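You operate a simulated robot arm through the tools that you are given. There is no shell and no other tool. Be economical: measure what you need, move in short steps, check, and stop when the job is done.

The job below is to be done with a simulated robot arm. You get a single attempt, and the scene is never put back.

TASK
Centre belt 1 with the star knob till its pointer holds green.
Fine: dial to 3, then start; turn the knob while the belt runs; stop it after; other controls and tubs stay.

It is judged by the outcome, as a careful person would: the job done as asked, and still so three seconds after it is handed in. It fails if anything else is knocked over, pushed out of place, dropped, spilled or broken.

THE ROBOT
A 7-joint arm with a two-finger parallel gripper, fixed in place. Base frame: the origin is at the foot of the arm, x ahead of it, y to its left, z up. Readings come in mm, rad, newtons and seconds.
Its first joint turns from -2.007 to 2.007 rad. Payload 3.91 kg.
The tool frame sits at the grasp point between the pads (the TCP): z along the fingers, y along the line on which they close. The tips reach 30 mm beyond it. Largest opening 110 mm; finger width 20, thickness 10; the body of the gripper, 48 by 112 mm, starts 55 mm behind the TCP.
Orientation is that of the tool frame in the base frame, as [roll, pitch, yaw] about the fixed x, y, z axes, in that order (R = Rz(yaw) Ry(pitch) Rx(roll)). With the fingers straight down and closing along the base's y, the tool's x points along the base's -x, its y along +y and its z along -z.

THE INTERFACE
- The arm moves only by the tool drive_tool. Its argument "moves" is text: rows parted by semicolons, each of 7 numbers parted by spaces: the shift along the tool's x, y, z in mm, then the turn, a rotation vector about the tool's x, y, z in rad, then the closure, from 0 (fully open) to 1 (shut). In form: dx dy dz rx ry rz gripper; .... A call has 1 to 12 rows; each row shifts and turns the commanded pose from where the row before left it, along the tool's axes as they then stand. A row lasts 0.2 s, in which the tool goes at most 50 mm and 0.15 rad; a call with a longer step from one row to the next is refused whole, and so is a gripper value outside its range. A pose out of reach is approached as far as the arm can. The call stops where the force on the tool passes 40 N (or 10 N more than at its start, if that is more) or the arm is blocked; 0.2 s more then pass. Each finger travels about 108 mm/s and halts on what it meets, pressing with about 25 N; the grip force reading is that of the motor and also rises with nothing between the fingers. The clock runs only during rows and for 0.2 s after the last one: add rows that do not move to give the fingers time. It gives the time, the measured TCP pose, the force on the tool (base axes), the opening and the grip force at its end, in the units of the frame above (readings bear some noise).
- Cameras (640 x 400 px; columns grow to the right, rows downward): "scene" is fixed at [403.4, -510.7, 1473.8]; the picture's right is [1.00, -0.03, 0.00], its down [-0.01, -0.45, -0.89] and it looks along [0.03, 0.89, -0.45] (base axes); focal length 342 px, centre (320, 200). "wrist" rides on the gripper at [72, 17, -103] in the tool frame; the picture's right is [-0.23, 0.97, 0.00], its down [-0.76, -0.18, -0.62] and it looks along [-0.61, -0.14, 0.78] (tool axes); focal length 222 px, centre (320, 200). There is no depth. A picture from a camera that has moved, and an enlarged one, comes with that camera's place and axes in the base frame and with its lens. The place of the scene camera against the robot may be out by one fixed shift of up to 18 mm in any direction.
- snapshot(camera): a new picture of that camera. No time passes.
- move_column(by): slides the trunk up (or, below 0, down) by that many mm; the arm rides with it, the base frame stays. It gives what a move gives, with no picture.
- zoom(camera, box): a new picture of the part [left, top, right, bottom] of that camera's present view, enlarged. No time passes.
- hand_in(): hands the job in; it is judged then, once.

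Work in short steps. Places have to be worked out from the pictures, the camera data and where the tool is seen: move nearer, look again, correct. Check each grasp and each placing, and mend what went wrong. You have 120 turns and 84 pictures in all, those below and enlarged ones among them. Open the gripper and draw the arm clear of the work before you hand the job in, unless the task says otherwise; then end with one line.

The tools are called after "Request:" as a command line: name --argument value ..., lists and objects as JSON in quotes. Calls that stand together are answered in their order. drive_tool: Moves the arm, as the interface text tells. Its arguments: {"type":"object","properties":{"moves":{"type":"string"}},"required":["moves"]} The other tools are called the same way: move_column (by) slides the trunk up or down; snapshot (camera) takes a picture; zoom (camera, box) takes an enlarged picture of a part of a camera's view; hand_in () hands the job in.

At the start:

```text
clock: 0.0
tcp_pos: [453.5, 299.0, 1280.7]
tool_rot: [-3.14, 0.0, -3.141]
force: [0.5, 0.0, 0.2]
width: 110.2
grasp_force: 0.1
trunk travel left (down, up): [-825.0, 165.0]
```

scene: 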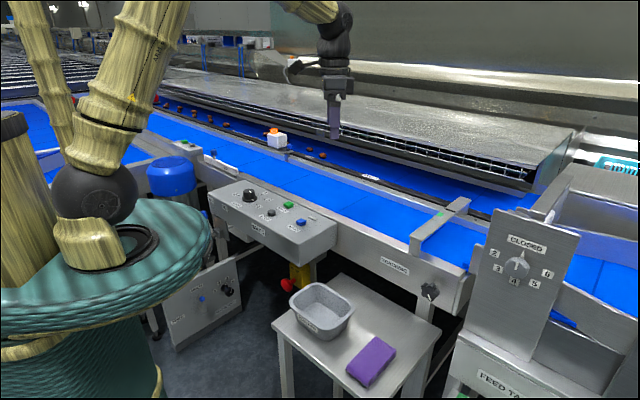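
wrist: 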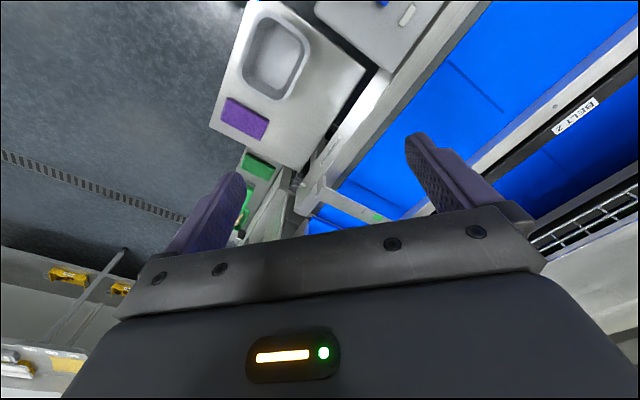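

I start by enlarging the control parts of the scene view to read the labels.

Request:
zoom --camera "scene" --box '[200, 160, 360, 260]'

Request:
zoom --camera "scene" --box '[360, 190, 600, 340]'

Request:
zoom --camera "scene" --box '[140, 240, 300, 340]'

```text
4.00 times, centred on (280, 210) of scene
camera zoom: at [403.4, -510.7, 1473.8], right [1.0, -0.03, 0.0], down [-0.01, -0.45, -0.89], along [0.03, 0.89, -0.45], focal length 1368 px, centre (480, 160)
```

zoom: 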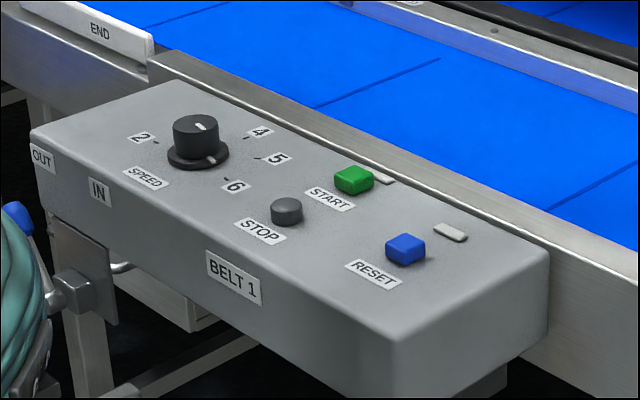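

```text
2.67 times, centred on (480, 265) of scene
camera zoom: at [403.4, -510.7, 1473.8], right [1.0, -0.03, 0.0], down [-0.01, -0.45, -0.89], along [0.03, 0.89, -0.45], focal length 912 px, centre (-107, 27)
```

zoom: 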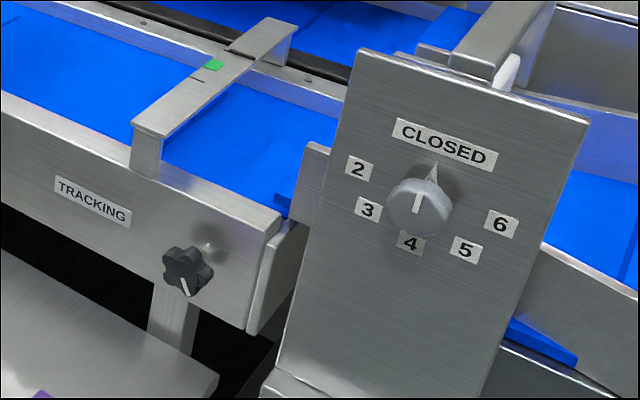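

```text
4.00 times, centred on (220, 290) of scene
camera zoom: at [403.4, -510.7, 1473.8], right [1.0, -0.03, 0.0], down [-0.01, -0.45, -0.89], along [0.03, 0.89, -0.45], focal length 1368 px, centre (720, -160)
```

zoom: 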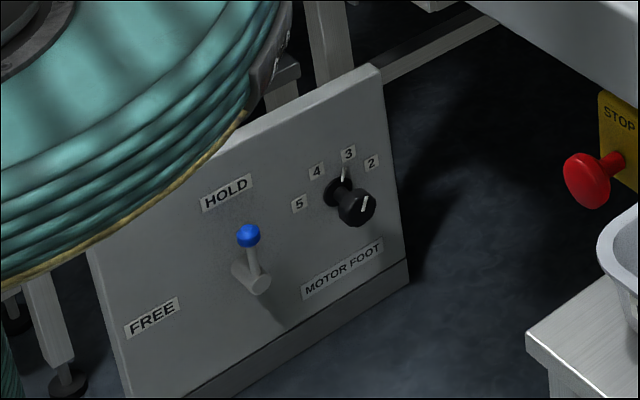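

The box with SPEED dial, STOP, START and RESET belongs to belt 1, and the star knob sits on the belt frame by TRACKING. I turn the wrist to look toward +y and measure these places.

Request:
drive_tool --moves "20 0 0 0 0 -0.15 0; 20 0 0 0 0 -0.15 0; 20 0 0 0 0 -0.15 0; 10 0 0 0 0 -0.15 0; 10 0 0 0 0 -0.15 0; 10 0 0 0 0 -0.15 0; 10 0 0 0 0 -0.15 0; 10 0 0 0 0 -0.15 0; 10 0 0 0 0 -0.15 0; 10 0 0 0 0 -0.15 0"

Request:
snapshot --camera "wrist"

Request:
snapshot --camera "scene"

```text
clock: 2.2
tcp_pos: [351.5, 237.9, 1281.4]
tool_rot: [-3.142, 0.001, -1.64]
force: [-0.1, -0.1, -0.8]
width: 110.1
grasp_force: 0.1
trunk travel left (down, up): [-825.0, 165.0]
```

```text
78 pictures are left
camera wrist: at [330.7, 168.1, 1385.6], right [-0.96, 0.29, 0.0], down [0.23, 0.75, 0.62], along [0.18, 0.6, -0.78], focal length 222 px, centre (320, 200)
```

wrist: 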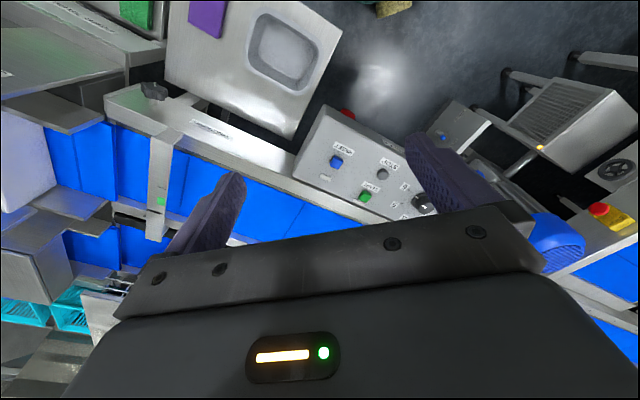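

```text
77 pictures are left
```

scene: 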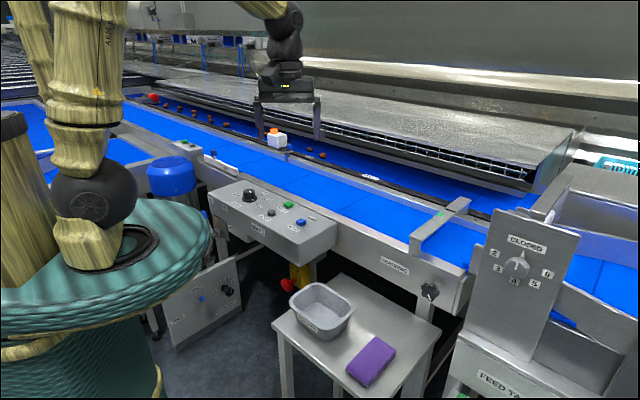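

The START button triangulates to about (322,547,921), the SPEED dial to about (183,617,930), and the star knob to about (717,173,853). I move above the panel to view the dial.

Request:
drive_tool --moves "-31 19 0 0 0 0 0; -31 19 0 0 0 0 0; -31 19 0 0 0 0 0; -31 19 0 0 0 0 0; -31 19 0 0 0 0 0; -31 19 0 0 0 0 0; -31 19 0 0 0 0 0; -31 19 0 0 0 0 0; -31 19 0 0 0 0 0; -31 19 0 0 0 0 0"

Request:
move_column --by -130

Request:
snapshot --camera "wrist"

Request:
snapshot --camera "scene"

```text
clock: 4.4
tcp_pos: [184.1, 563.8, 1282.0]
tool_rot: [-3.141, -0.002, -1.642]
force: [0.6, -0.2, 0.4]
width: 110.3
grasp_force: 0.2
trunk travel left (down, up): [-825.0, 165.0]
```

```text
clock: 6.0
tcp_pos: [185.7, 560.9, 1152.6]
tool_rot: [3.141, -0.001, -1.642]
force: [-0.3, 0.0, 0.0]
width: 110.0
grasp_force: 0.2
trunk travel left (down, up): [-695.0, 295.0]
```

```text
76 pictures are left
camera wrist: at [163.6, 490.6, 1257.2], right [-0.95, 0.3, 0.0], down [0.23, 0.75, 0.62], along [0.18, 0.6, -0.78], focal length 222 px, centre (320, 200)
```

wrist: 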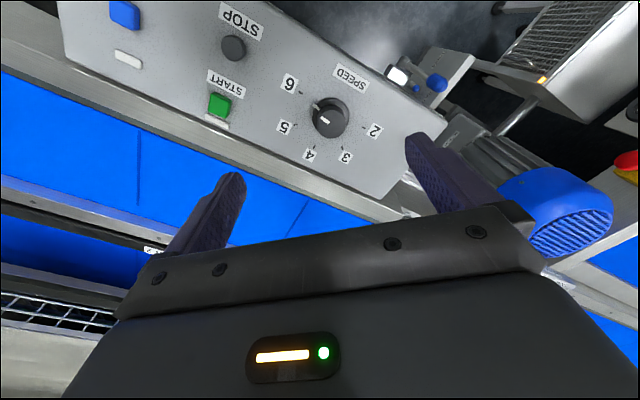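

```text
75 pictures are left
```

scene: 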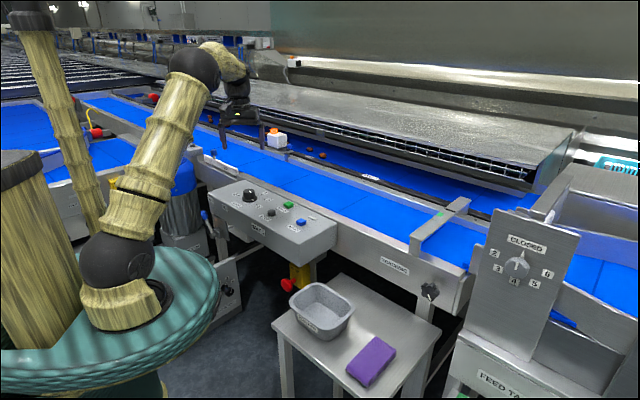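

Request:
zoom --camera "wrist" --box '[250, 50, 410, 170]'

Request:
zoom --camera "scene" --box '[230, 170, 310, 240]'

Request:
zoom --camera "wrist" --box '[370, 40, 490, 130]'

```text
3.33 times, centred on (330, 110) of wrist
camera zoom: at [163.6, 490.6, 1257.2], right [-0.95, 0.3, 0.0], down [0.23, 0.75, 0.62], along [0.18, 0.6, -0.78], focal length 740 px, centre (287, 500)
```

zoom: 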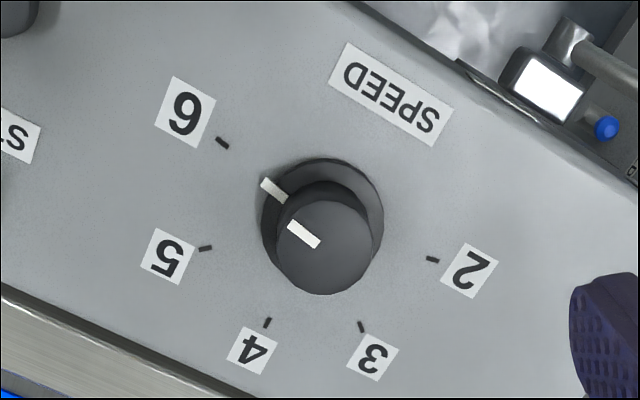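

```text
5.71 times, centred on (270, 205) of scene
camera zoom: at [403.4, -510.7, 1473.8], right [1.0, -0.03, 0.0], down [-0.01, -0.45, -0.89], along [0.03, 0.89, -0.45], focal length 1954 px, centre (606, 171)
```

zoom: 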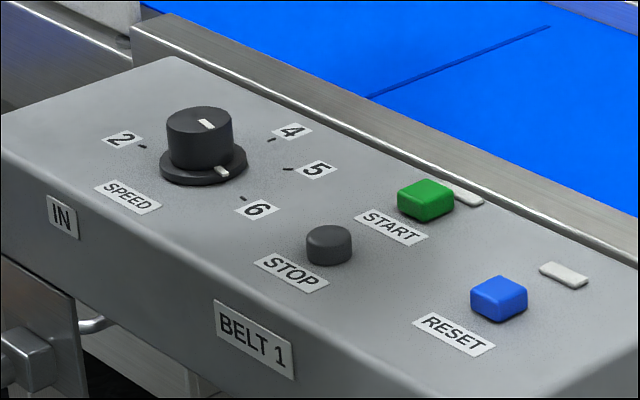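

```text
4.44 times, centred on (430, 85) of wrist
camera zoom: at [163.6, 490.6, 1257.2], right [-0.95, 0.3, 0.0], down [0.23, 0.75, 0.62], along [0.18, 0.6, -0.78], focal length 987 px, centre (-169, 711)
```

zoom: 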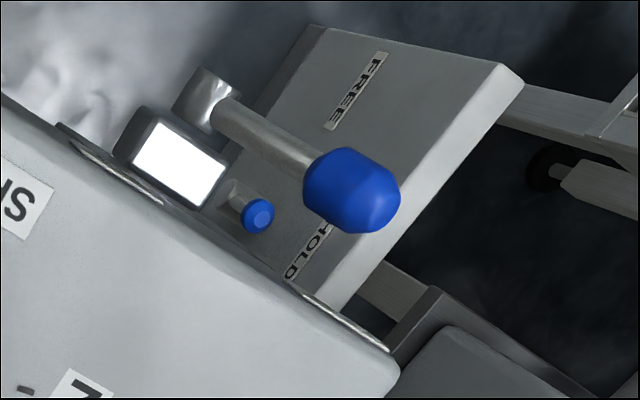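

The dial reads 6 now (pointer about -53°, 3 lies near +95°), so it needs about +150° CCW. I go above the dial and pre-turn the gripper the other way so one grip can do the whole turn.

Request:
drive_tool --moves "-20 3 20 0 0 0 0; -20 3 20 0 0 0 0; 0 0 0 0 0 0.145 0; 0 0 0 0 0 0.145 0; 0 0 0 0 0 0.145 0; 0 0 0 0 0 0.145 0; 0 0 0 0 0 0.145 0; 0 0 0 0 0 0.145 0; 0 0 0 0 0 0.145 0; 0 0 0 0 0 0.145 0; 0 0 0 0 0 0.145 0"

Request:
snapshot --camera "wrist"

```text
clock: 8.4
tcp_pos: [183.6, 602.2, 1111.8]
tool_rot: [3.141, 0.001, -2.949]
force: [0.5, -0.5, -1.0]
width: 110.0
grasp_force: 0.1
trunk travel left (down, up): [-695.0, 295.0]
```

```text
71 pictures are left
camera wrist: at [109.1, 605.6, 1217.8], right [0.04, 1.0, 0.0], down [0.78, -0.03, 0.62], along [0.62, -0.02, -0.78], focal length 222 px, centre (320, 200)
```

wrist: 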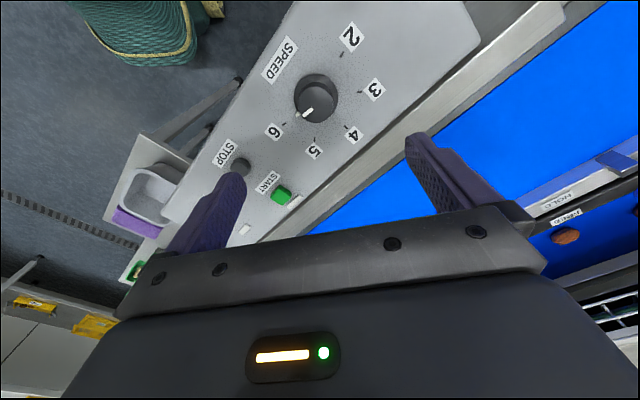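

The dial centre comes out at about (180,598) from this second view, matching the first. I correct sideways and come down to just above the knob.

Request:
drive_tool --moves "4.5 -2.2 30 0 0 0 0; 0 0 30 0 0 0 0; 0 0 30 0 0 0 0; 0 0 0 0 0 0 0"

Request:
snapshot --camera "wrist"

Request:
zoom --camera "scene" --box '[200, 130, 310, 220]'

```text
clock: 9.4
tcp_pos: [180.2, 599.9, 1022.8]
tool_rot: [3.141, 0.0, -2.949]
force: [-0.3, 0.1, -0.1]
width: 110.0
grasp_force: 0.0
trunk travel left (down, up): [-695.0, 295.0]
```

```text
70 pictures are left
camera wrist: at [105.9, 602.9, 1127.5], right [0.04, 1.0, 0.0], down [0.78, -0.03, 0.62], along [0.62, -0.02, -0.78], focal length 222 px, centre (320, 200)
```

wrist: 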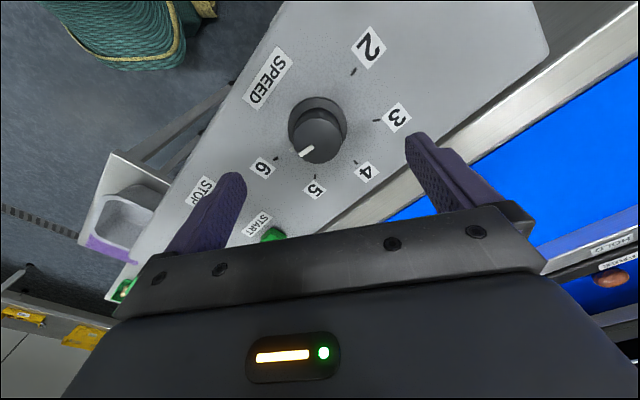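

```text
4.44 times, centred on (255, 175) of scene
camera zoom: at [403.4, -510.7, 1473.8], right [1.0, -0.03, 0.0], down [-0.01, -0.45, -0.89], along [0.03, 0.89, -0.45], focal length 1520 px, centre (609, 311)
```

zoom: 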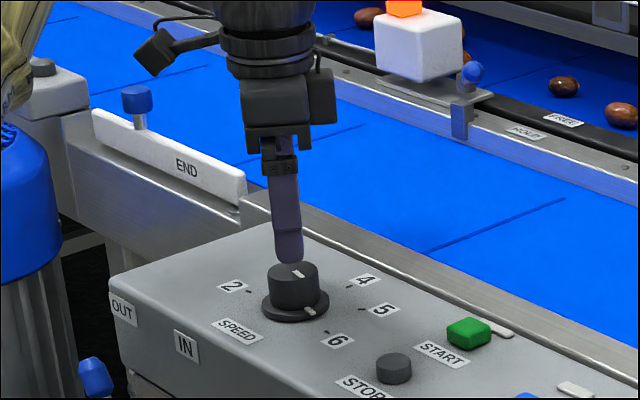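

Request:
zoom --camera "wrist" --box '[240, 20, 420, 220]'

```text
2.00 times, centred on (330, 120) of wrist
camera zoom: at [105.9, 602.9, 1127.5], right [0.04, 1.0, 0.0], down [0.78, -0.03, 0.62], along [0.62, -0.02, -0.78], focal length 444 px, centre (300, 360)
```

zoom: 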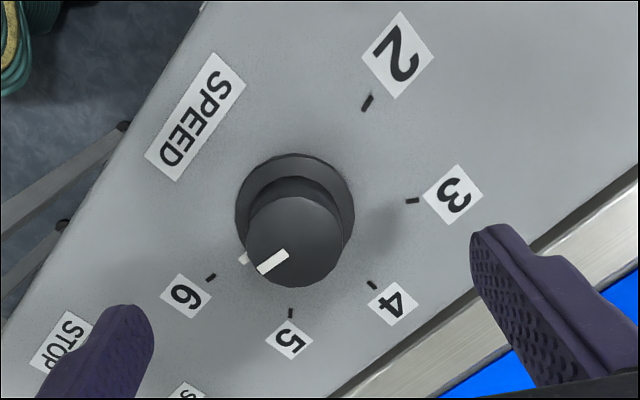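

Fitting the tick circle in two views gives the dial centre (181,598), panel z about 923 and cap top about 956. I narrow the fingers and descend around the cap.

Request:
drive_tool --moves "-1 -1.5 0 0 0 0 0.4; 0 0 0 0 0 0 0.4; 0 0 20 0 0 0 0.4; 0 0 20 0 0 0 0.4; 0 0 14 0 0 0 0.4; 0 0 0 0 0 0 0.4"

Request:
zoom --camera "scene" --box '[210, 150, 290, 220]'

Request:
zoom --camera "wrist" --box '[220, 40, 420, 240]'

```text
clock: 10.8
tcp_pos: [180.3, 599.3, 969.4]
tool_rot: [-3.141, -0.002, -2.948]
force: [0.1, 0.5, 0.7]
width: 65.6
grasp_force: 0.0
trunk travel left (down, up): [-695.0, 295.0]
```

```text
5.71 times, centred on (250, 185) of scene
camera zoom: at [403.4, -510.7, 1473.8], right [1.0, -0.03, 0.0], down [-0.01, -0.45, -0.89], along [0.03, 0.89, -0.45], focal length 1954 px, centre (720, 286)
```

zoom: 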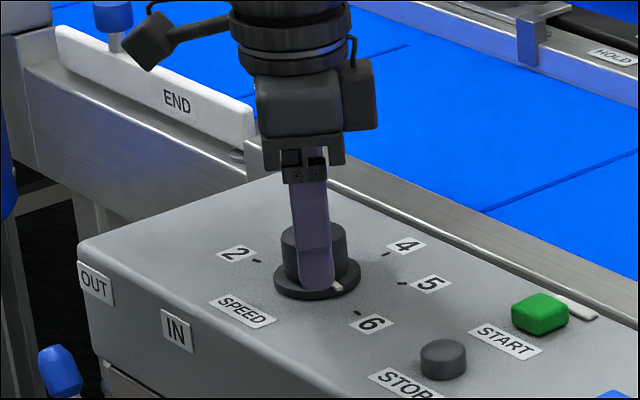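

```text
2.00 times, centred on (320, 140) of wrist
camera zoom: at [106.1, 601.2, 1074.6], right [0.04, 1.0, 0.0], down [0.78, -0.03, 0.62], along [0.62, -0.02, -0.78], focal length 444 px, centre (320, 320)
```

zoom: 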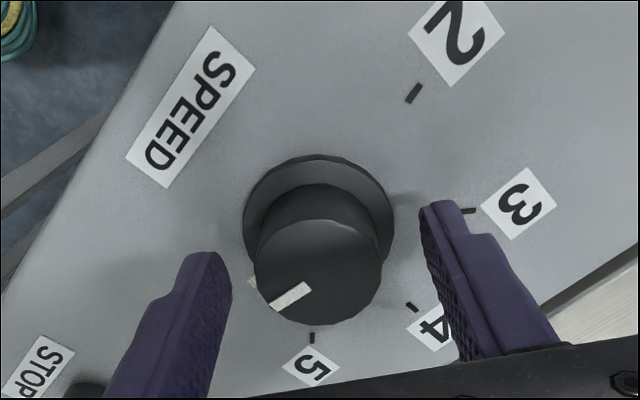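

The fingers straddle the cap properly. I close on it.

Request:
drive_tool --moves "0 0 1 0 0 0 0.7; 0 0 0 0 0 0 0.8; 0 0 0 0 0 0 0.8"

```text
clock: 11.6
tcp_pos: [181.0, 597.5, 967.8]
tool_rot: [-3.14, 0.0, -2.948]
force: [1.2, -4.1, 4.3]
width: 39.5
grasp_force: 45.2
trunk travel left (down, up): [-695.0, 295.0]
```

It grips at 39.5 mm. I turn CCW (base yaw up) by about 0.6 rad and check the pointer follows.

Request:
drive_tool --moves "0 0 0 0 0 -0.1 0.8; 0 0 0 0 0 -0.1 0.8; 0 0 0 0 0 -0.1 0.8; 0 0 0 0 0 -0.1 0.8; 0 0 0 0 0 -0.1 0.8; 0 0 0 0 0 -0.1 0.8"

Request:
zoom --camera "wrist" --box '[220, 40, 420, 240]'

```text
clock: 13.0
tcp_pos: [180.7, 597.6, 968.4]
tool_rot: [3.139, 0.006, -2.346]
force: [8.3, 8.6, 27.2]
width: 39.7
grasp_force: 45.3
trunk travel left (down, up): [-695.0, 295.0]
```

```text
2.00 times, centred on (320, 140) of wrist
camera zoom: at [117.6, 557.3, 1073.6], right [-0.54, 0.84, 0.0], down [0.66, 0.42, 0.63], along [0.53, 0.34, -0.78], focal length 444 px, centre (320, 320)
```

zoom: 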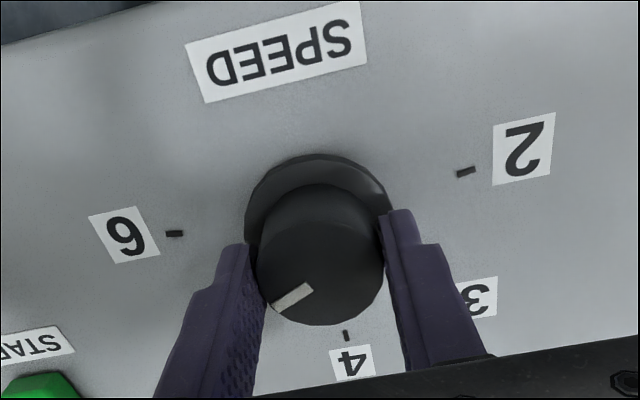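

The knob follows the grip rigidly. I ease up 1 mm and continue by 1.1 rad.

Request:
drive_tool --moves "0 0 -1 0 0 -0.1 0.8; 0 0 0 0 0 -0.1 0.8; 0 0 0 0 0 -0.1 0.8; 0 0 0 0 0 -0.1 0.8; 0 0 0 0 0 -0.1 0.8; 0 0 0 0 0 -0.1 0.8; 0 0 0 0 0 -0.1 0.8; 0 0 0 0 0 -0.1 0.8; 0 0 0 0 0 -0.1 0.8; 0 0 0 0 0 -0.1 0.8; 0 0 0 0 0 -0.1 0.8"

Request:
zoom --camera "wrist" --box '[220, 40, 420, 240]'

```text
clock: 15.4
tcp_pos: [181.5, 597.8, 968.9]
tool_rot: [3.14, 0.004, -1.247]
force: [11.0, 10.7, 22.0]
width: 39.6
grasp_force: 44.5
trunk travel left (down, up): [-695.0, 295.0]
```

```text
2.00 times, centred on (320, 140) of wrist
camera zoom: at [187.9, 523.4, 1073.5], right [-1.0, -0.1, 0.0], down [-0.07, 0.78, 0.63], along [-0.06, 0.62, -0.78], focal length 444 px, centre (320, 320)
```

zoom: 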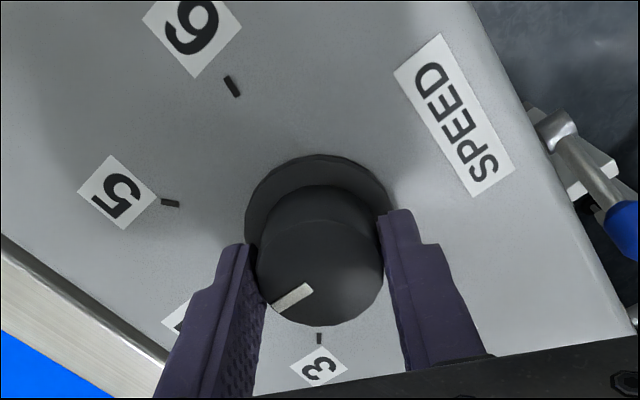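

It still follows; yaw has moved 1.70 of about 2.6 rad. I add 0.85 rad.

Request:
drive_tool --moves "0 0 -0.5 0 0 -0.1 0.8; 0 0 0 0 0 -0.1 0.8; 0 0 0 0 0 -0.1 0.8; 0 0 0 0 0 -0.1 0.8; 0 0 0 0 0 -0.1 0.8; 0 0 0 0 0 -0.1 0.8; 0 0 0 0 0 -0.1 0.8; 0 0 0 0 0 -0.1 0.8; 0 0 0 0 0 -0.05 0.8"

Request:
zoom --camera "wrist" --box '[220, 40, 420, 240]'

```text
clock: 17.4
tcp_pos: [180.9, 597.3, 968.2]
tool_rot: [-3.141, 0.001, -0.398]
force: [9.5, 10.3, 14.5]
width: 39.4
grasp_force: 45.0
trunk travel left (down, up): [-695.0, 295.0]
```

```text
2.00 times, centred on (320, 140) of wrist
camera zoom: at [241.0, 554.3, 1073.7], right [-0.59, -0.81, 0.0], down [-0.63, 0.46, 0.62], along [-0.51, 0.37, -0.78], focal length 444 px, centre (320, 320)
```

zoom: 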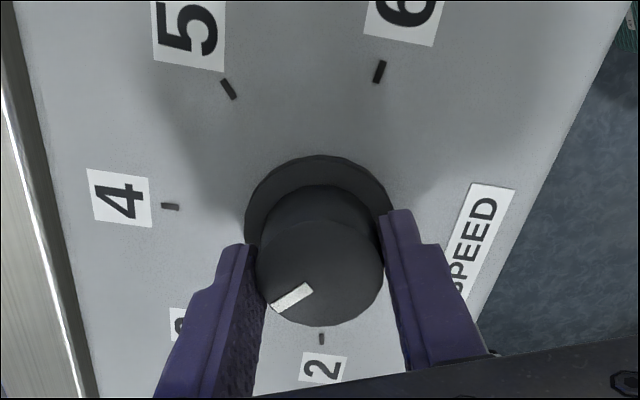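

By the geometry the pointer is at about 88°, with 3 at about 95–96°. I add 0.12 rad, then release and look.

Request:
drive_tool --moves "0 0 0 0 0 -0.06 0.8; 0 0 0 0 0 -0.06 0.8; 0 0 0 0 0 0 0.8; 0 0 0 0 0 0 0.4; 0 0 0 0 0 0 0.4; 0 0 -30 0 0 0 0.4; 0 0 -30 0 0 0 0.4; 0 0 0 0 0 0 0.4"

Request:
zoom --camera "wrist" --box '[220, 40, 420, 240]'

Request:
zoom --camera "scene" --box '[210, 150, 290, 220]'

```text
clock: 19.2
tcp_pos: [178.0, 596.4, 1029.1]
tool_rot: [-3.142, 0.002, -0.277]
force: [0.3, 0.5, 0.6]
width: 65.9
grasp_force: 0.1
trunk travel left (down, up): [-695.0, 295.0]
```

```text
2.00 times, centred on (320, 140) of wrist
camera zoom: at [243.4, 560.8, 1134.0], right [-0.49, -0.87, 0.0], down [-0.68, 0.38, 0.62], along [-0.55, 0.3, -0.78], focal length 444 px, centre (320, 320)
```

zoom: 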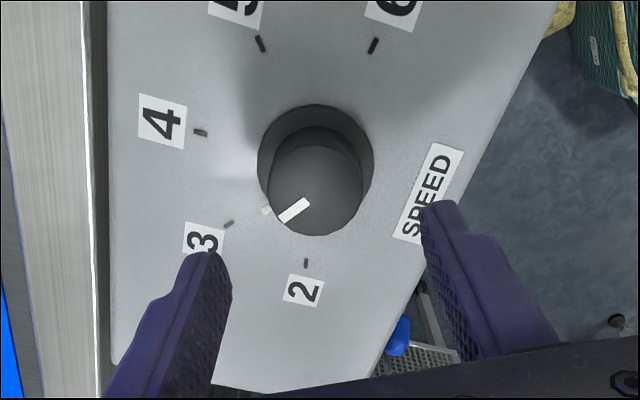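

```text
5.71 times, centred on (250, 185) of scene
camera zoom: at [403.4, -510.7, 1473.8], right [1.0, -0.03, 0.0], down [-0.01, -0.45, -0.89], along [0.03, 0.89, -0.45], focal length 1954 px, centre (720, 286)
```

zoom: 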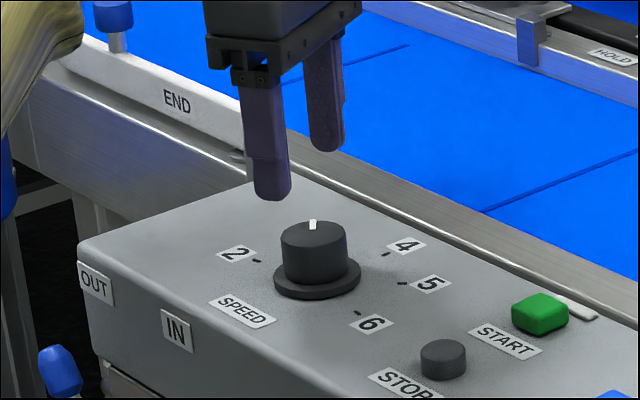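

Request:
zoom --camera "wrist" --box '[265, 85, 355, 175]'

```text
4.44 times, centred on (310, 130) of wrist
camera zoom: at [243.4, 560.8, 1134.0], right [-0.49, -0.87, 0.0], down [-0.68, 0.38, 0.62], along [-0.55, 0.3, -0.78], focal length 987 px, centre (364, 511)
```

zoom: 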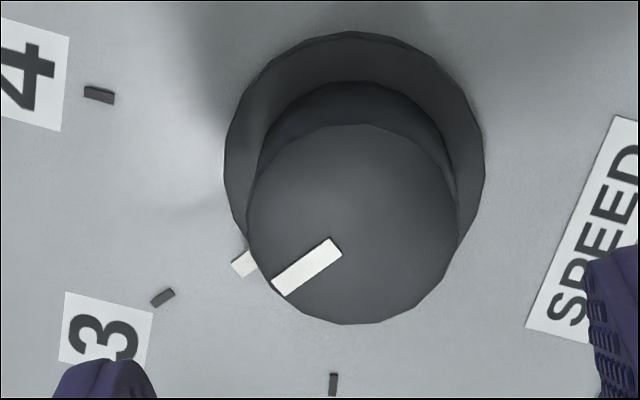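

The pointer sits about 3–4° past the 3 tick. I regrip and nudge it back by 0.06 rad.

Request:
drive_tool --moves "-3 -1 30 0 0 0 0.4; 0 0 30 0 0 0 0.4; 0 0 0 0 0 0 0.7; 0 0 0 0 0 0 0.8; 0 0 0 0 0 0 0.8; 0 0 0 0 0 0.06 0.8; 0 0 0 0 0 0 0.8; 0 0 0 0 0 0 0.4; 0 0 0 0 0 0 0.4; 0 0 -30 0 0 0 0.4; 0 0 -30 0 0 0 0.4; 0 0 -30 0 0 0 0.4"

Request:
zoom --camera "wrist" --box '[265, 75, 355, 165]'

```text
clock: 21.8
tcp_pos: [178.6, 598.7, 1059.7]
tool_rot: [-3.141, 0.0, -0.337]
force: [-0.1, -0.1, 1.2]
width: 66.0
grasp_force: 0.1
trunk travel left (down, up): [-695.0, 295.0]
```

```text
4.44 times, centred on (310, 120) of wrist
camera zoom: at [241.5, 560.1, 1165.1], right [-0.54, -0.84, 0.0], down [-0.66, 0.42, 0.62], along [-0.53, 0.33, -0.78], focal length 987 px, centre (364, 556)
```

zoom: 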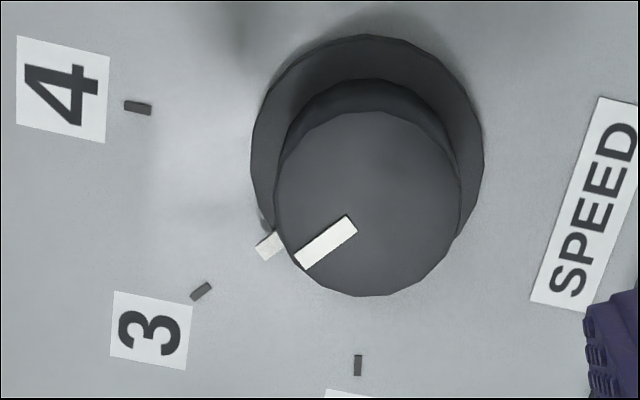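

The pointer now lines up with 3. Next I shut the fingers and move over START, estimated at (320,534,938).

Request:
drive_tool --moves "39 3.7 0 0 0 0 1; 39 3.7 0 0 0 0 1; 39 3.7 0 0 0 0 1; 37.6 3.7 0 0 0 0 1; 0 0 30 0 0 0 1; 0 0 0 0 0 0 1; 0 0 0 0 0 0 1"

Request:
snapshot --camera "wrist"

Request:
zoom --camera "scene" --box '[240, 160, 340, 250]'

```text
clock: 23.4
tcp_pos: [318.8, 534.6, 1027.9]
tool_rot: [3.141, 0.0, -0.337]
force: [-1.0, 0.2, -0.1]
width: 0.0
grasp_force: 24.5
trunk travel left (down, up): [-695.0, 295.0]
```

```text
58 pictures are left
camera wrist: at [381.8, 495.5, 1133.2], right [-0.54, -0.84, 0.0], down [-0.66, 0.42, 0.62], along [-0.53, 0.33, -0.78], focal length 222 px, centre (320, 200)
```

wrist: 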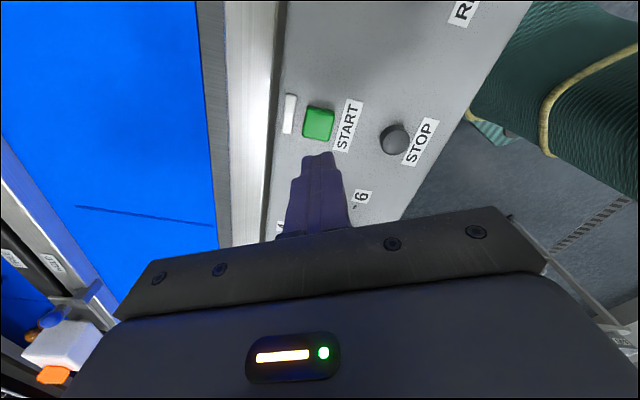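

```text
4.44 times, centred on (290, 205) of scene
camera zoom: at [403.4, -510.7, 1473.8], right [1.0, -0.03, 0.0], down [-0.01, -0.45, -0.89], along [0.03, 0.89, -0.45], focal length 1520 px, centre (453, 178)
```

zoom: 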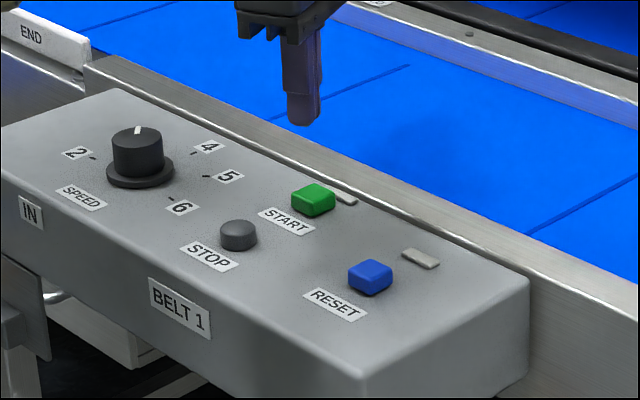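

START is at about (324,532), STOP at about (272,481). Before starting the belt I inspect the tracking pointer and star knob, so that the running time is short.

Request:
zoom --camera "scene" --box '[400, 190, 480, 240]'

Request:
zoom --camera "scene" --box '[400, 260, 464, 310]'

```text
8.00 times, centred on (440, 215) of scene
camera zoom: at [403.4, -510.7, 1473.8], right [1.0, -0.03, 0.0], down [-0.01, -0.45, -0.89], along [0.03, 0.89, -0.45], focal length 2736 px, centre (-640, 80)
```

zoom: 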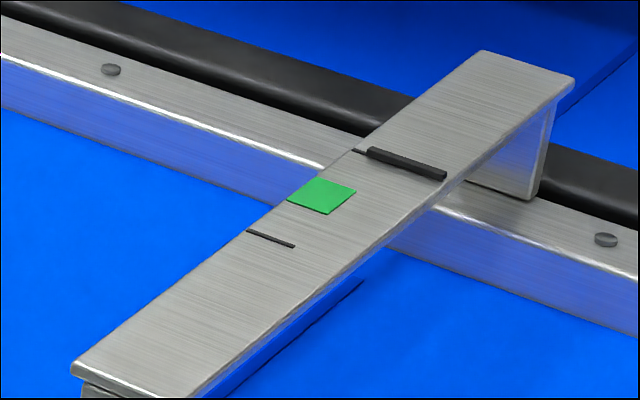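

```text
8.00 times, centred on (432, 285) of scene
camera zoom: at [403.4, -510.7, 1473.8], right [1.0, -0.03, 0.0], down [-0.01, -0.45, -0.89], along [0.03, 0.89, -0.45], focal length 2736 px, centre (-576, -480)
```

zoom: 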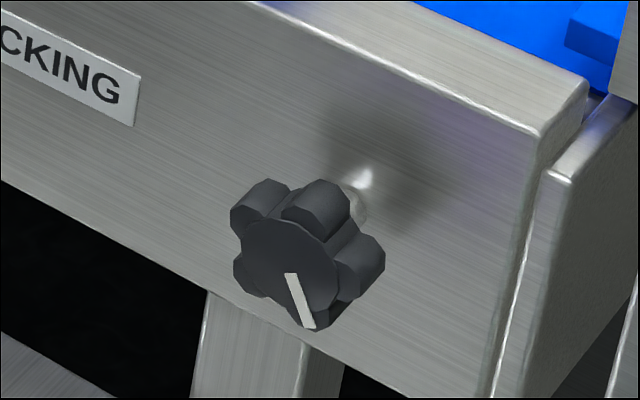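

The tracking pointer is the thick dark bar off to the far side of the green patch. I rehearse the reach to the star knob first: lift, turn, and travel to a standoff in front of it.

Request:
drive_tool --moves "0 0 -15 0 0 0.125 1; 0 0 -15 0 0 0.125 1; 0 0 -15 0 0 0.125 1; 0 0 -15 0 0 0.125 1"

Request:
drive_tool --moves "43 11.6 0 0 0 0 1; 43 11.6 0 0 0 0 1; 43 11.6 0 0 0 0 1; 43 11.6 0 0 0 0 1; 43 11.6 0 0 0 0 1; 43 11.6 0 0 0 0 1; 43 11.6 0 0 0 0 1; 43 11.6 0 0 0 0 1; 43 11.6 0 0 0 0 1; 43 11.6 0 0 0 0 1; 43 11.6 0 0 0 0 1; 43 11.6 0 0 0 0 1"

Request:
snapshot --camera "scene"

```text
clock: 24.4
tcp_pos: [318.1, 535.6, 1088.2]
tool_rot: [3.141, 0.0, -0.839]
force: [0.2, -0.3, 0.6]
width: 0.0
grasp_force: 25.1
trunk travel left (down, up): [-695.0, 295.0]
```

```text
clock: 27.0
tcp_pos: [559.0, 59.5, 1086.3]
tool_rot: [3.139, 0.0, -0.838]
force: [-0.3, -0.1, 0.8]
width: 0.2
grasp_force: 25.0
trunk travel left (down, up): [-695.0, 295.0]
```

```text
54 pictures are left
```

scene: 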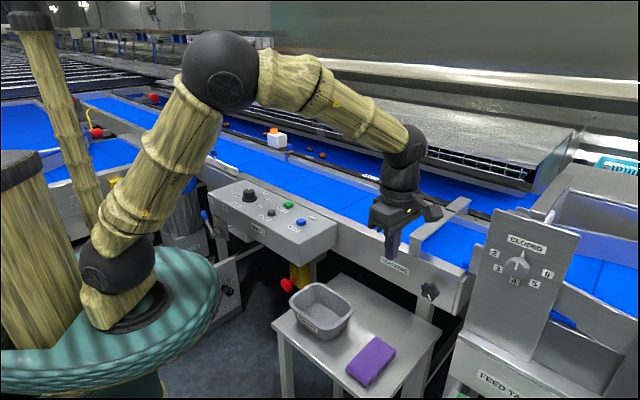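

The arm reaches here easily. I tilt the tool to horizontal toward the frame and open the fingers.

Request:
drive_tool --moves "0 0 0 0.143 0 0 0.3; 0 0 0 0.143 0 0 0.3; 0 0 0 0.143 0 0 0.3; 0 0 0 0.143 0 0 0.3; 0 0 0 0.143 0 0 0.3; 0 0 0 0.143 0 0 0.3; 0 0 0 0.143 0 0 0.3; 0 0 0 0.143 0 0 0.3; 0 0 0 0.143 0 0 0.3; 0 0 0 0.143 0 0 0.3; 0 0 0 0.14 0 0 0.3"

Request:
snapshot --camera "scene"

Request:
snapshot --camera "wrist"

```text
clock: 29.4
tcp_pos: [560.0, 57.3, 1088.6]
tool_rot: [-1.571, 0.0, -0.837]
force: [0.8, -0.4, -0.6]
width: 76.9
grasp_force: 0.1
trunk travel left (down, up): [-695.0, 295.0]
```

```text
53 pictures are left
```

scene: 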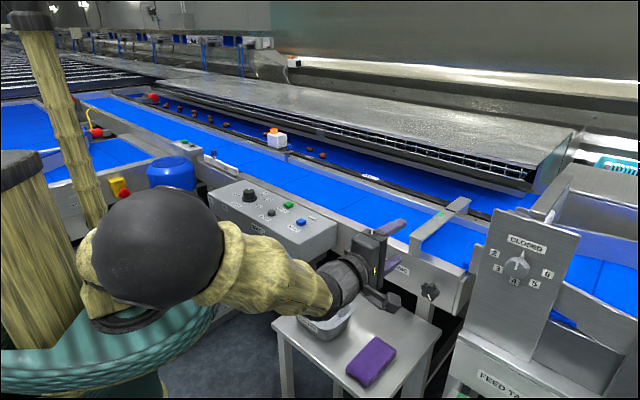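

```text
52 pictures are left
camera wrist: at [531.8, -65.5, 1073.5], right [-0.15, 0.17, -0.97], down [-0.97, 0.15, 0.18], along [0.17, 0.97, 0.14], focal length 222 px, centre (320, 200)
```

wrist: 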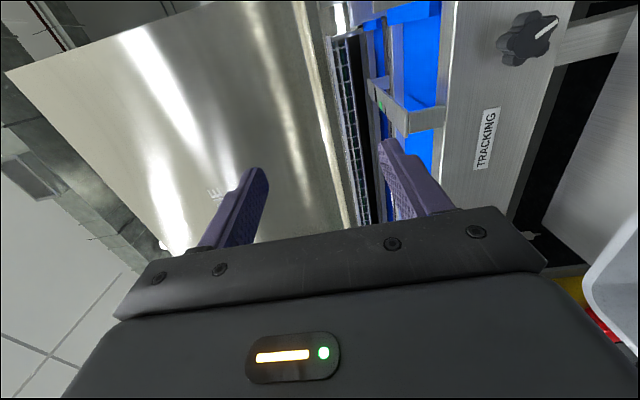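

The tool is horizontal and the knob is confirmed near (714,180,853). I lower the trunk to bring the tool to knob height.

Request:
move_column --by -225

Request:
snapshot --camera "scene"

Request:
snapshot --camera "wrist"

```text
clock: 31.8
tcp_pos: [558.3, 58.0, 864.6]
tool_rot: [-1.573, -0.001, -0.837]
force: [0.6, -0.1, 0.1]
width: 76.8
grasp_force: 0.0
trunk travel left (down, up): [-470.0, 520.0]
```

```text
51 pictures are left
```

scene: 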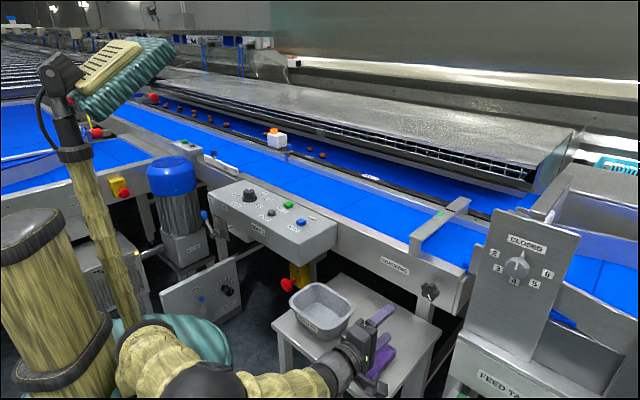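

```text
50 pictures are left
camera wrist: at [531.6, -65.5, 848.8], right [-0.15, 0.17, -0.97], down [-0.97, 0.15, 0.18], along [0.17, 0.97, 0.14], focal length 222 px, centre (320, 200)
```

wrist: 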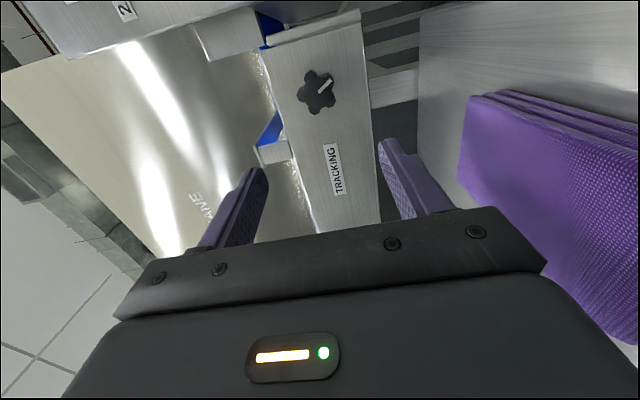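

Two rays put the knob face near (706,175,861). I centre on it and go to a standoff about 60 mm short.

Request:
drive_tool --moves "6 2 40 0 0 0 0.3; 6 1 40 0 0 0 0.3; 0 0 40 0 0 0 0.3; 0 0 0 0 0 0 0.3"

Request:
zoom --camera "wrist" --box '[200, 40, 440, 240]'

Request:
zoom --camera "scene" --box '[370, 240, 490, 340]'

```text
clock: 32.8
tcp_pos: [658.5, 129.0, 864.8]
tool_rot: [-1.573, 0.001, -0.84]
force: [-0.8, -0.9, 1.6]
width: 76.9
grasp_force: 0.2
trunk travel left (down, up): [-470.0, 520.0]
```

```text
2.00 times, centred on (320, 140) of wrist
camera zoom: at [629.9, 7.2, 848.4], right [-0.15, 0.17, -0.97], down [-0.97, 0.15, 0.18], along [0.18, 0.97, 0.14], focal length 444 px, centre (320, 320)
```

zoom: 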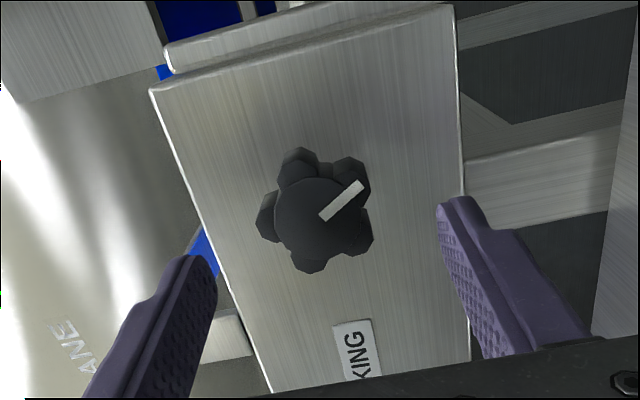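

```text
4.00 times, centred on (430, 290) of scene
camera zoom: at [403.4, -510.7, 1473.8], right [1.0, -0.03, 0.0], down [-0.01, -0.45, -0.89], along [0.03, 0.89, -0.45], focal length 1368 px, centre (-120, -160)
```

zoom: 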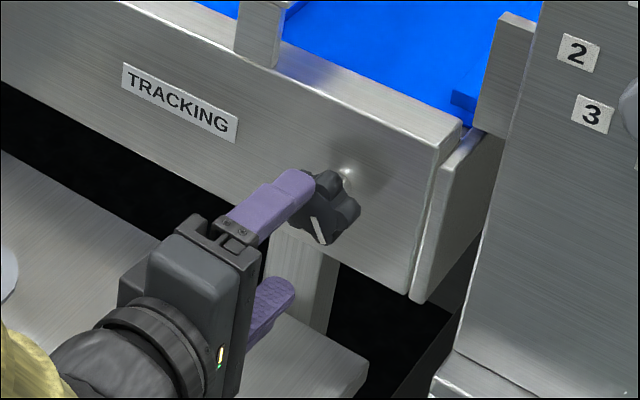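

The knob is centred in the jaws' line and lies about 55 mm past the TCP, so I now know the way. I retreat the same path without touching it, to press START first.

Request:
drive_tool --moves "0 0 -40 0 0 0 0.3; -6 -1 -40 0 0 0 0.3; -6 -2 -40 0 0 0 0.3"

Request:
move_column --by 225

Request:
drive_tool --moves "0 0 0 -0.143 0 0 1; 0 0 0 -0.143 0 0 1; 0 0 0 -0.143 0 0 1; 0 0 0 -0.143 0 0 1; 0 0 0 -0.143 0 0 1; 0 0 0 -0.143 0 0 1; 0 0 0 -0.143 0 0 1; 0 0 0 -0.143 0 0 1; 0 0 0 -0.143 0 0 1; 0 0 0 -0.143 0 0 1; 0 0 0 -0.14 0 0 1"

Request:
drive_tool --moves "-43 -11.6 0 0 0 0 1; -43 -11.6 0 0 0 0 1; -43 -11.6 0 0 0 0 1; -43 -11.6 0 0 0 0 1; -43 -11.6 0 0 0 0 1; -43 -11.6 0 0 0 0 1; -43 -11.6 0 0 0 0 1; -43 -11.6 0 0 0 0 1; -43 -11.6 0 0 0 0 1; -43 -11.6 0 0 0 0 1; -43 -11.6 0 0 0 0 1; -36.4 -13.7 0 0 0 0 1"

Request:
snapshot --camera "wrist"

```text
clock: 33.5
tcp_pos: [558.7, 59.6, 863.3]
tool_rot: [-1.572, 0.0, -0.838]
force: [-0.6, 0.7, 0.8]
width: 77.2
grasp_force: 0.0
trunk travel left (down, up): [-470.0, 520.0]
```

```text
clock: 35.9
tcp_pos: [559.9, 58.7, 1088.8]
tool_rot: [-1.572, 0.0, -0.839]
force: [0.1, 0.8, -0.8]
width: 77.1
grasp_force: 0.1
trunk travel left (down, up): [-695.0, 295.0]
```

```text
clock: 38.3
tcp_pos: [560.1, 59.7, 1087.6]
tool_rot: [3.139, 0.001, -0.837]
force: [0.3, 0.1, 0.4]
width: 0.2
grasp_force: 25.2
trunk travel left (down, up): [-695.0, 295.0]
```

```text
clock: 40.9
tcp_pos: [324.1, 531.2, 1088.6]
tool_rot: [-3.141, 0.002, -0.838]
force: [0.8, -0.4, 0.4]
width: 0.0
grasp_force: 24.6
trunk travel left (down, up): [-695.0, 295.0]
```

```text
47 pictures are left
camera wrist: at [360.8, 466.7, 1193.8], right [-0.88, -0.48, 0.0], down [-0.38, 0.69, 0.62], along [-0.3, 0.55, -0.78], focal length 222 px, centre (320, 200)
```

wrist: 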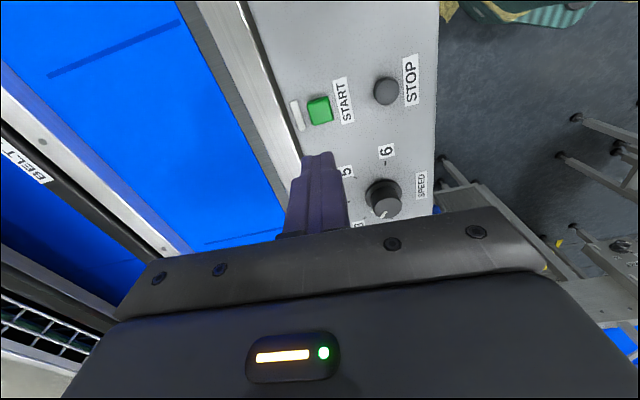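

START projects to (324.6,534), right under the shut tips. I come down to about 8 mm over it.

Request:
drive_tool --moves "-1 -1 30 0 0 0 1; 0 0 30 0 0 0 1; 0 0 30 0 0 0 1; 0 0 18 0 0 0 1; 0 0 0 0 0 0 1"

Request:
zoom --camera "scene" --box '[250, 170, 330, 230]'

Request:
zoom --camera "wrist" --box '[240, 80, 400, 220]'

```text
clock: 42.1
tcp_pos: [323.3, 536.3, 980.3]
tool_rot: [3.141, 0.0, -0.838]
force: [-0.5, -0.5, 0.3]
width: 0.0
grasp_force: 25.1
trunk travel left (down, up): [-695.0, 295.0]
```

```text
6.67 times, centred on (290, 200) of scene
camera zoom: at [403.4, -510.7, 1473.8], right [1.0, -0.03, 0.0], down [-0.01, -0.45, -0.89], along [0.03, 0.89, -0.45], focal length 2280 px, centre (520, 200)
```

zoom: 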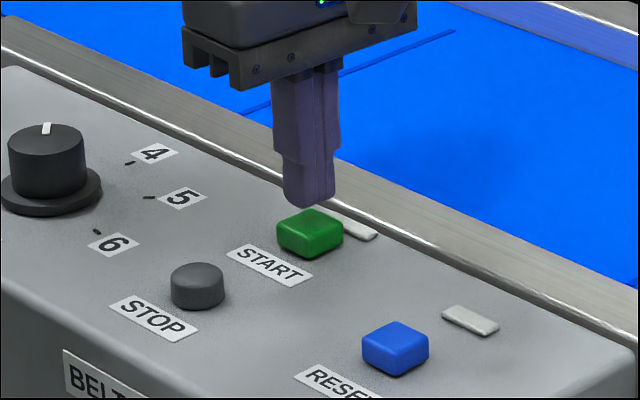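

```text
2.86 times, centred on (320, 150) of wrist
camera zoom: at [359.3, 470.6, 1085.4], right [-0.88, -0.48, 0.0], down [-0.38, 0.68, 0.62], along [-0.3, 0.55, -0.78], focal length 635 px, centre (320, 343)
```

zoom: 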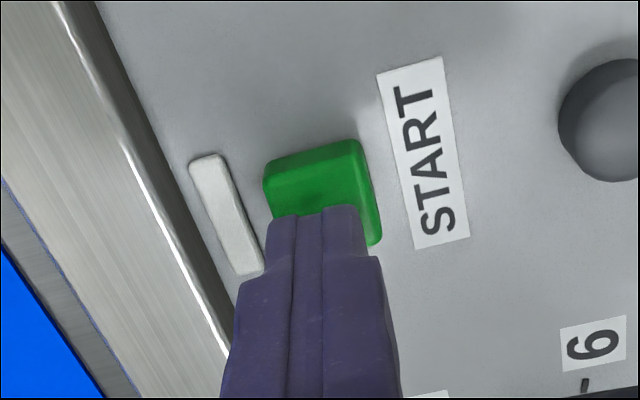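

The tips are nearly over the centre; I shift 2 mm and press down in small steps until the force rises.

Request:
drive_tool --moves "2.5 0 4 0 0 0 1; 0 0 3 0 0 0 1; 0 0 2 0 0 0 1; 0 0 2 0 0 0 1; 0 0 2 0 0 0 1; 0 0 2 0 0 0 1"

Request:
zoom --camera "scene" --box '[250, 170, 330, 230]'

```text
clock: 43.5
tcp_pos: [326.2, 531.0, 965.6]
tool_rot: [-3.141, 0.0, -0.838]
force: [0.5, -1.4, 2.5]
width: 0.0
grasp_force: 25.2
trunk travel left (down, up): [-695.0, 295.0]
```

```text
6.67 times, centred on (290, 200) of scene
camera zoom: at [403.4, -510.7, 1473.8], right [1.0, -0.03, 0.0], down [-0.01, -0.45, -0.89], along [0.03, 0.89, -0.45], focal length 2280 px, centre (520, 200)
```

zoom: 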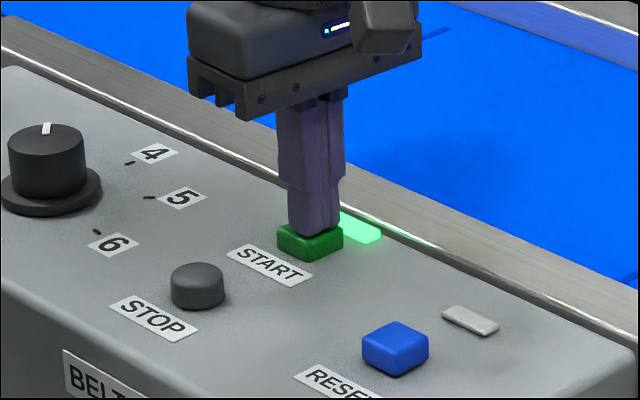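

The lamp by START is lit; the belt runs. I lift and take the rehearsed way to the knob.

Request:
drive_tool --moves "0 0 -40 0 0 0 1; 0 0 -41 0 0 0 1; 0 0 -41 0 0 0 1"

Request:
drive_tool --moves "42.2 11.9 0 0 0 0 1; 42.2 11.9 0 0 0 0 1; 42.2 11.9 0 0 0 0 1; 42.2 11.9 0 0 0 0 1; 42.2 11.9 0 0 0 0 1; 42.2 11.9 0 0 0 0 1; 42.2 11.9 0 0 0 0 1; 42.2 11.9 0 0 0 0 1; 42.2 11.9 0 0 0 0 1; 42.2 11.9 0 0 0 0 1; 42.2 11.9 0 0 0 0 1; 42.2 11.9 0 0 0 0 1"

Request:
drive_tool --moves "0 0 0 0.143 0 0 0.3; 0 0 0 0.143 0 0 0.3; 0 0 0 0.143 0 0 0.3; 0 0 0 0.143 0 0 0.3; 0 0 0 0.143 0 0 0.3; 0 0 0 0.143 0 0 0.3; 0 0 0 0.143 0 0 0.3; 0 0 0 0.143 0 0 0.3; 0 0 0 0.143 0 0 0.3; 0 0 0 0.143 0 0 0.3; 0 0 0 0.14 0 0 0.3"

Request:
move_column --by -225

Request:
zoom --camera "scene" --box '[400, 190, 480, 240]'

```text
clock: 44.3
tcp_pos: [321.8, 530.5, 1091.2]
tool_rot: [-3.141, 0.0, -0.838]
force: [1.2, -0.5, -0.5]
width: 0.0
grasp_force: 25.3
trunk travel left (down, up): [-695.0, 295.0]
```

```text
clock: 46.9
tcp_pos: [557.8, 57.0, 1088.7]
tool_rot: [3.141, 0.002, -0.839]
force: [0.6, 0.5, -0.2]
width: 0.0
grasp_force: 24.9
trunk travel left (down, up): [-695.0, 295.0]
```

```text
clock: 49.3
tcp_pos: [558.4, 57.8, 1088.3]
tool_rot: [-1.57, 0.0, -0.841]
force: [0.9, 0.3, -0.2]
width: 77.0
grasp_force: 0.1
trunk travel left (down, up): [-695.0, 295.0]
```

```text
clock: 51.7
tcp_pos: [557.4, 58.6, 862.4]
tool_rot: [-1.572, 0.0, -0.838]
force: [0.5, 0.2, -0.7]
width: 77.0
grasp_force: 0.0
trunk travel left (down, up): [-470.0, 520.0]
```

```text
8.00 times, centred on (440, 215) of scene
camera zoom: at [403.4, -510.7, 1473.8], right [1.0, -0.03, 0.0], down [-0.01, -0.45, -0.89], along [0.03, 0.89, -0.45], focal length 2736 px, centre (-640, 80)
```

zoom: 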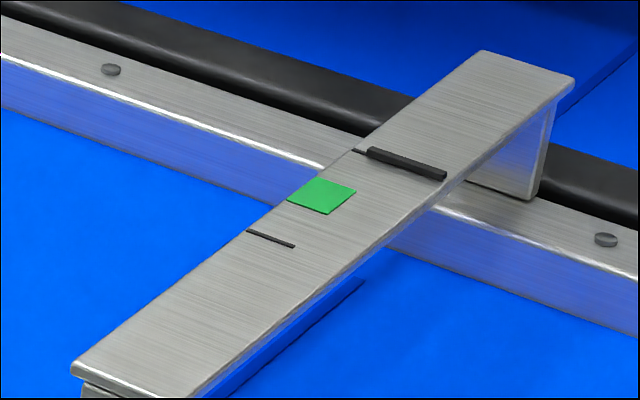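

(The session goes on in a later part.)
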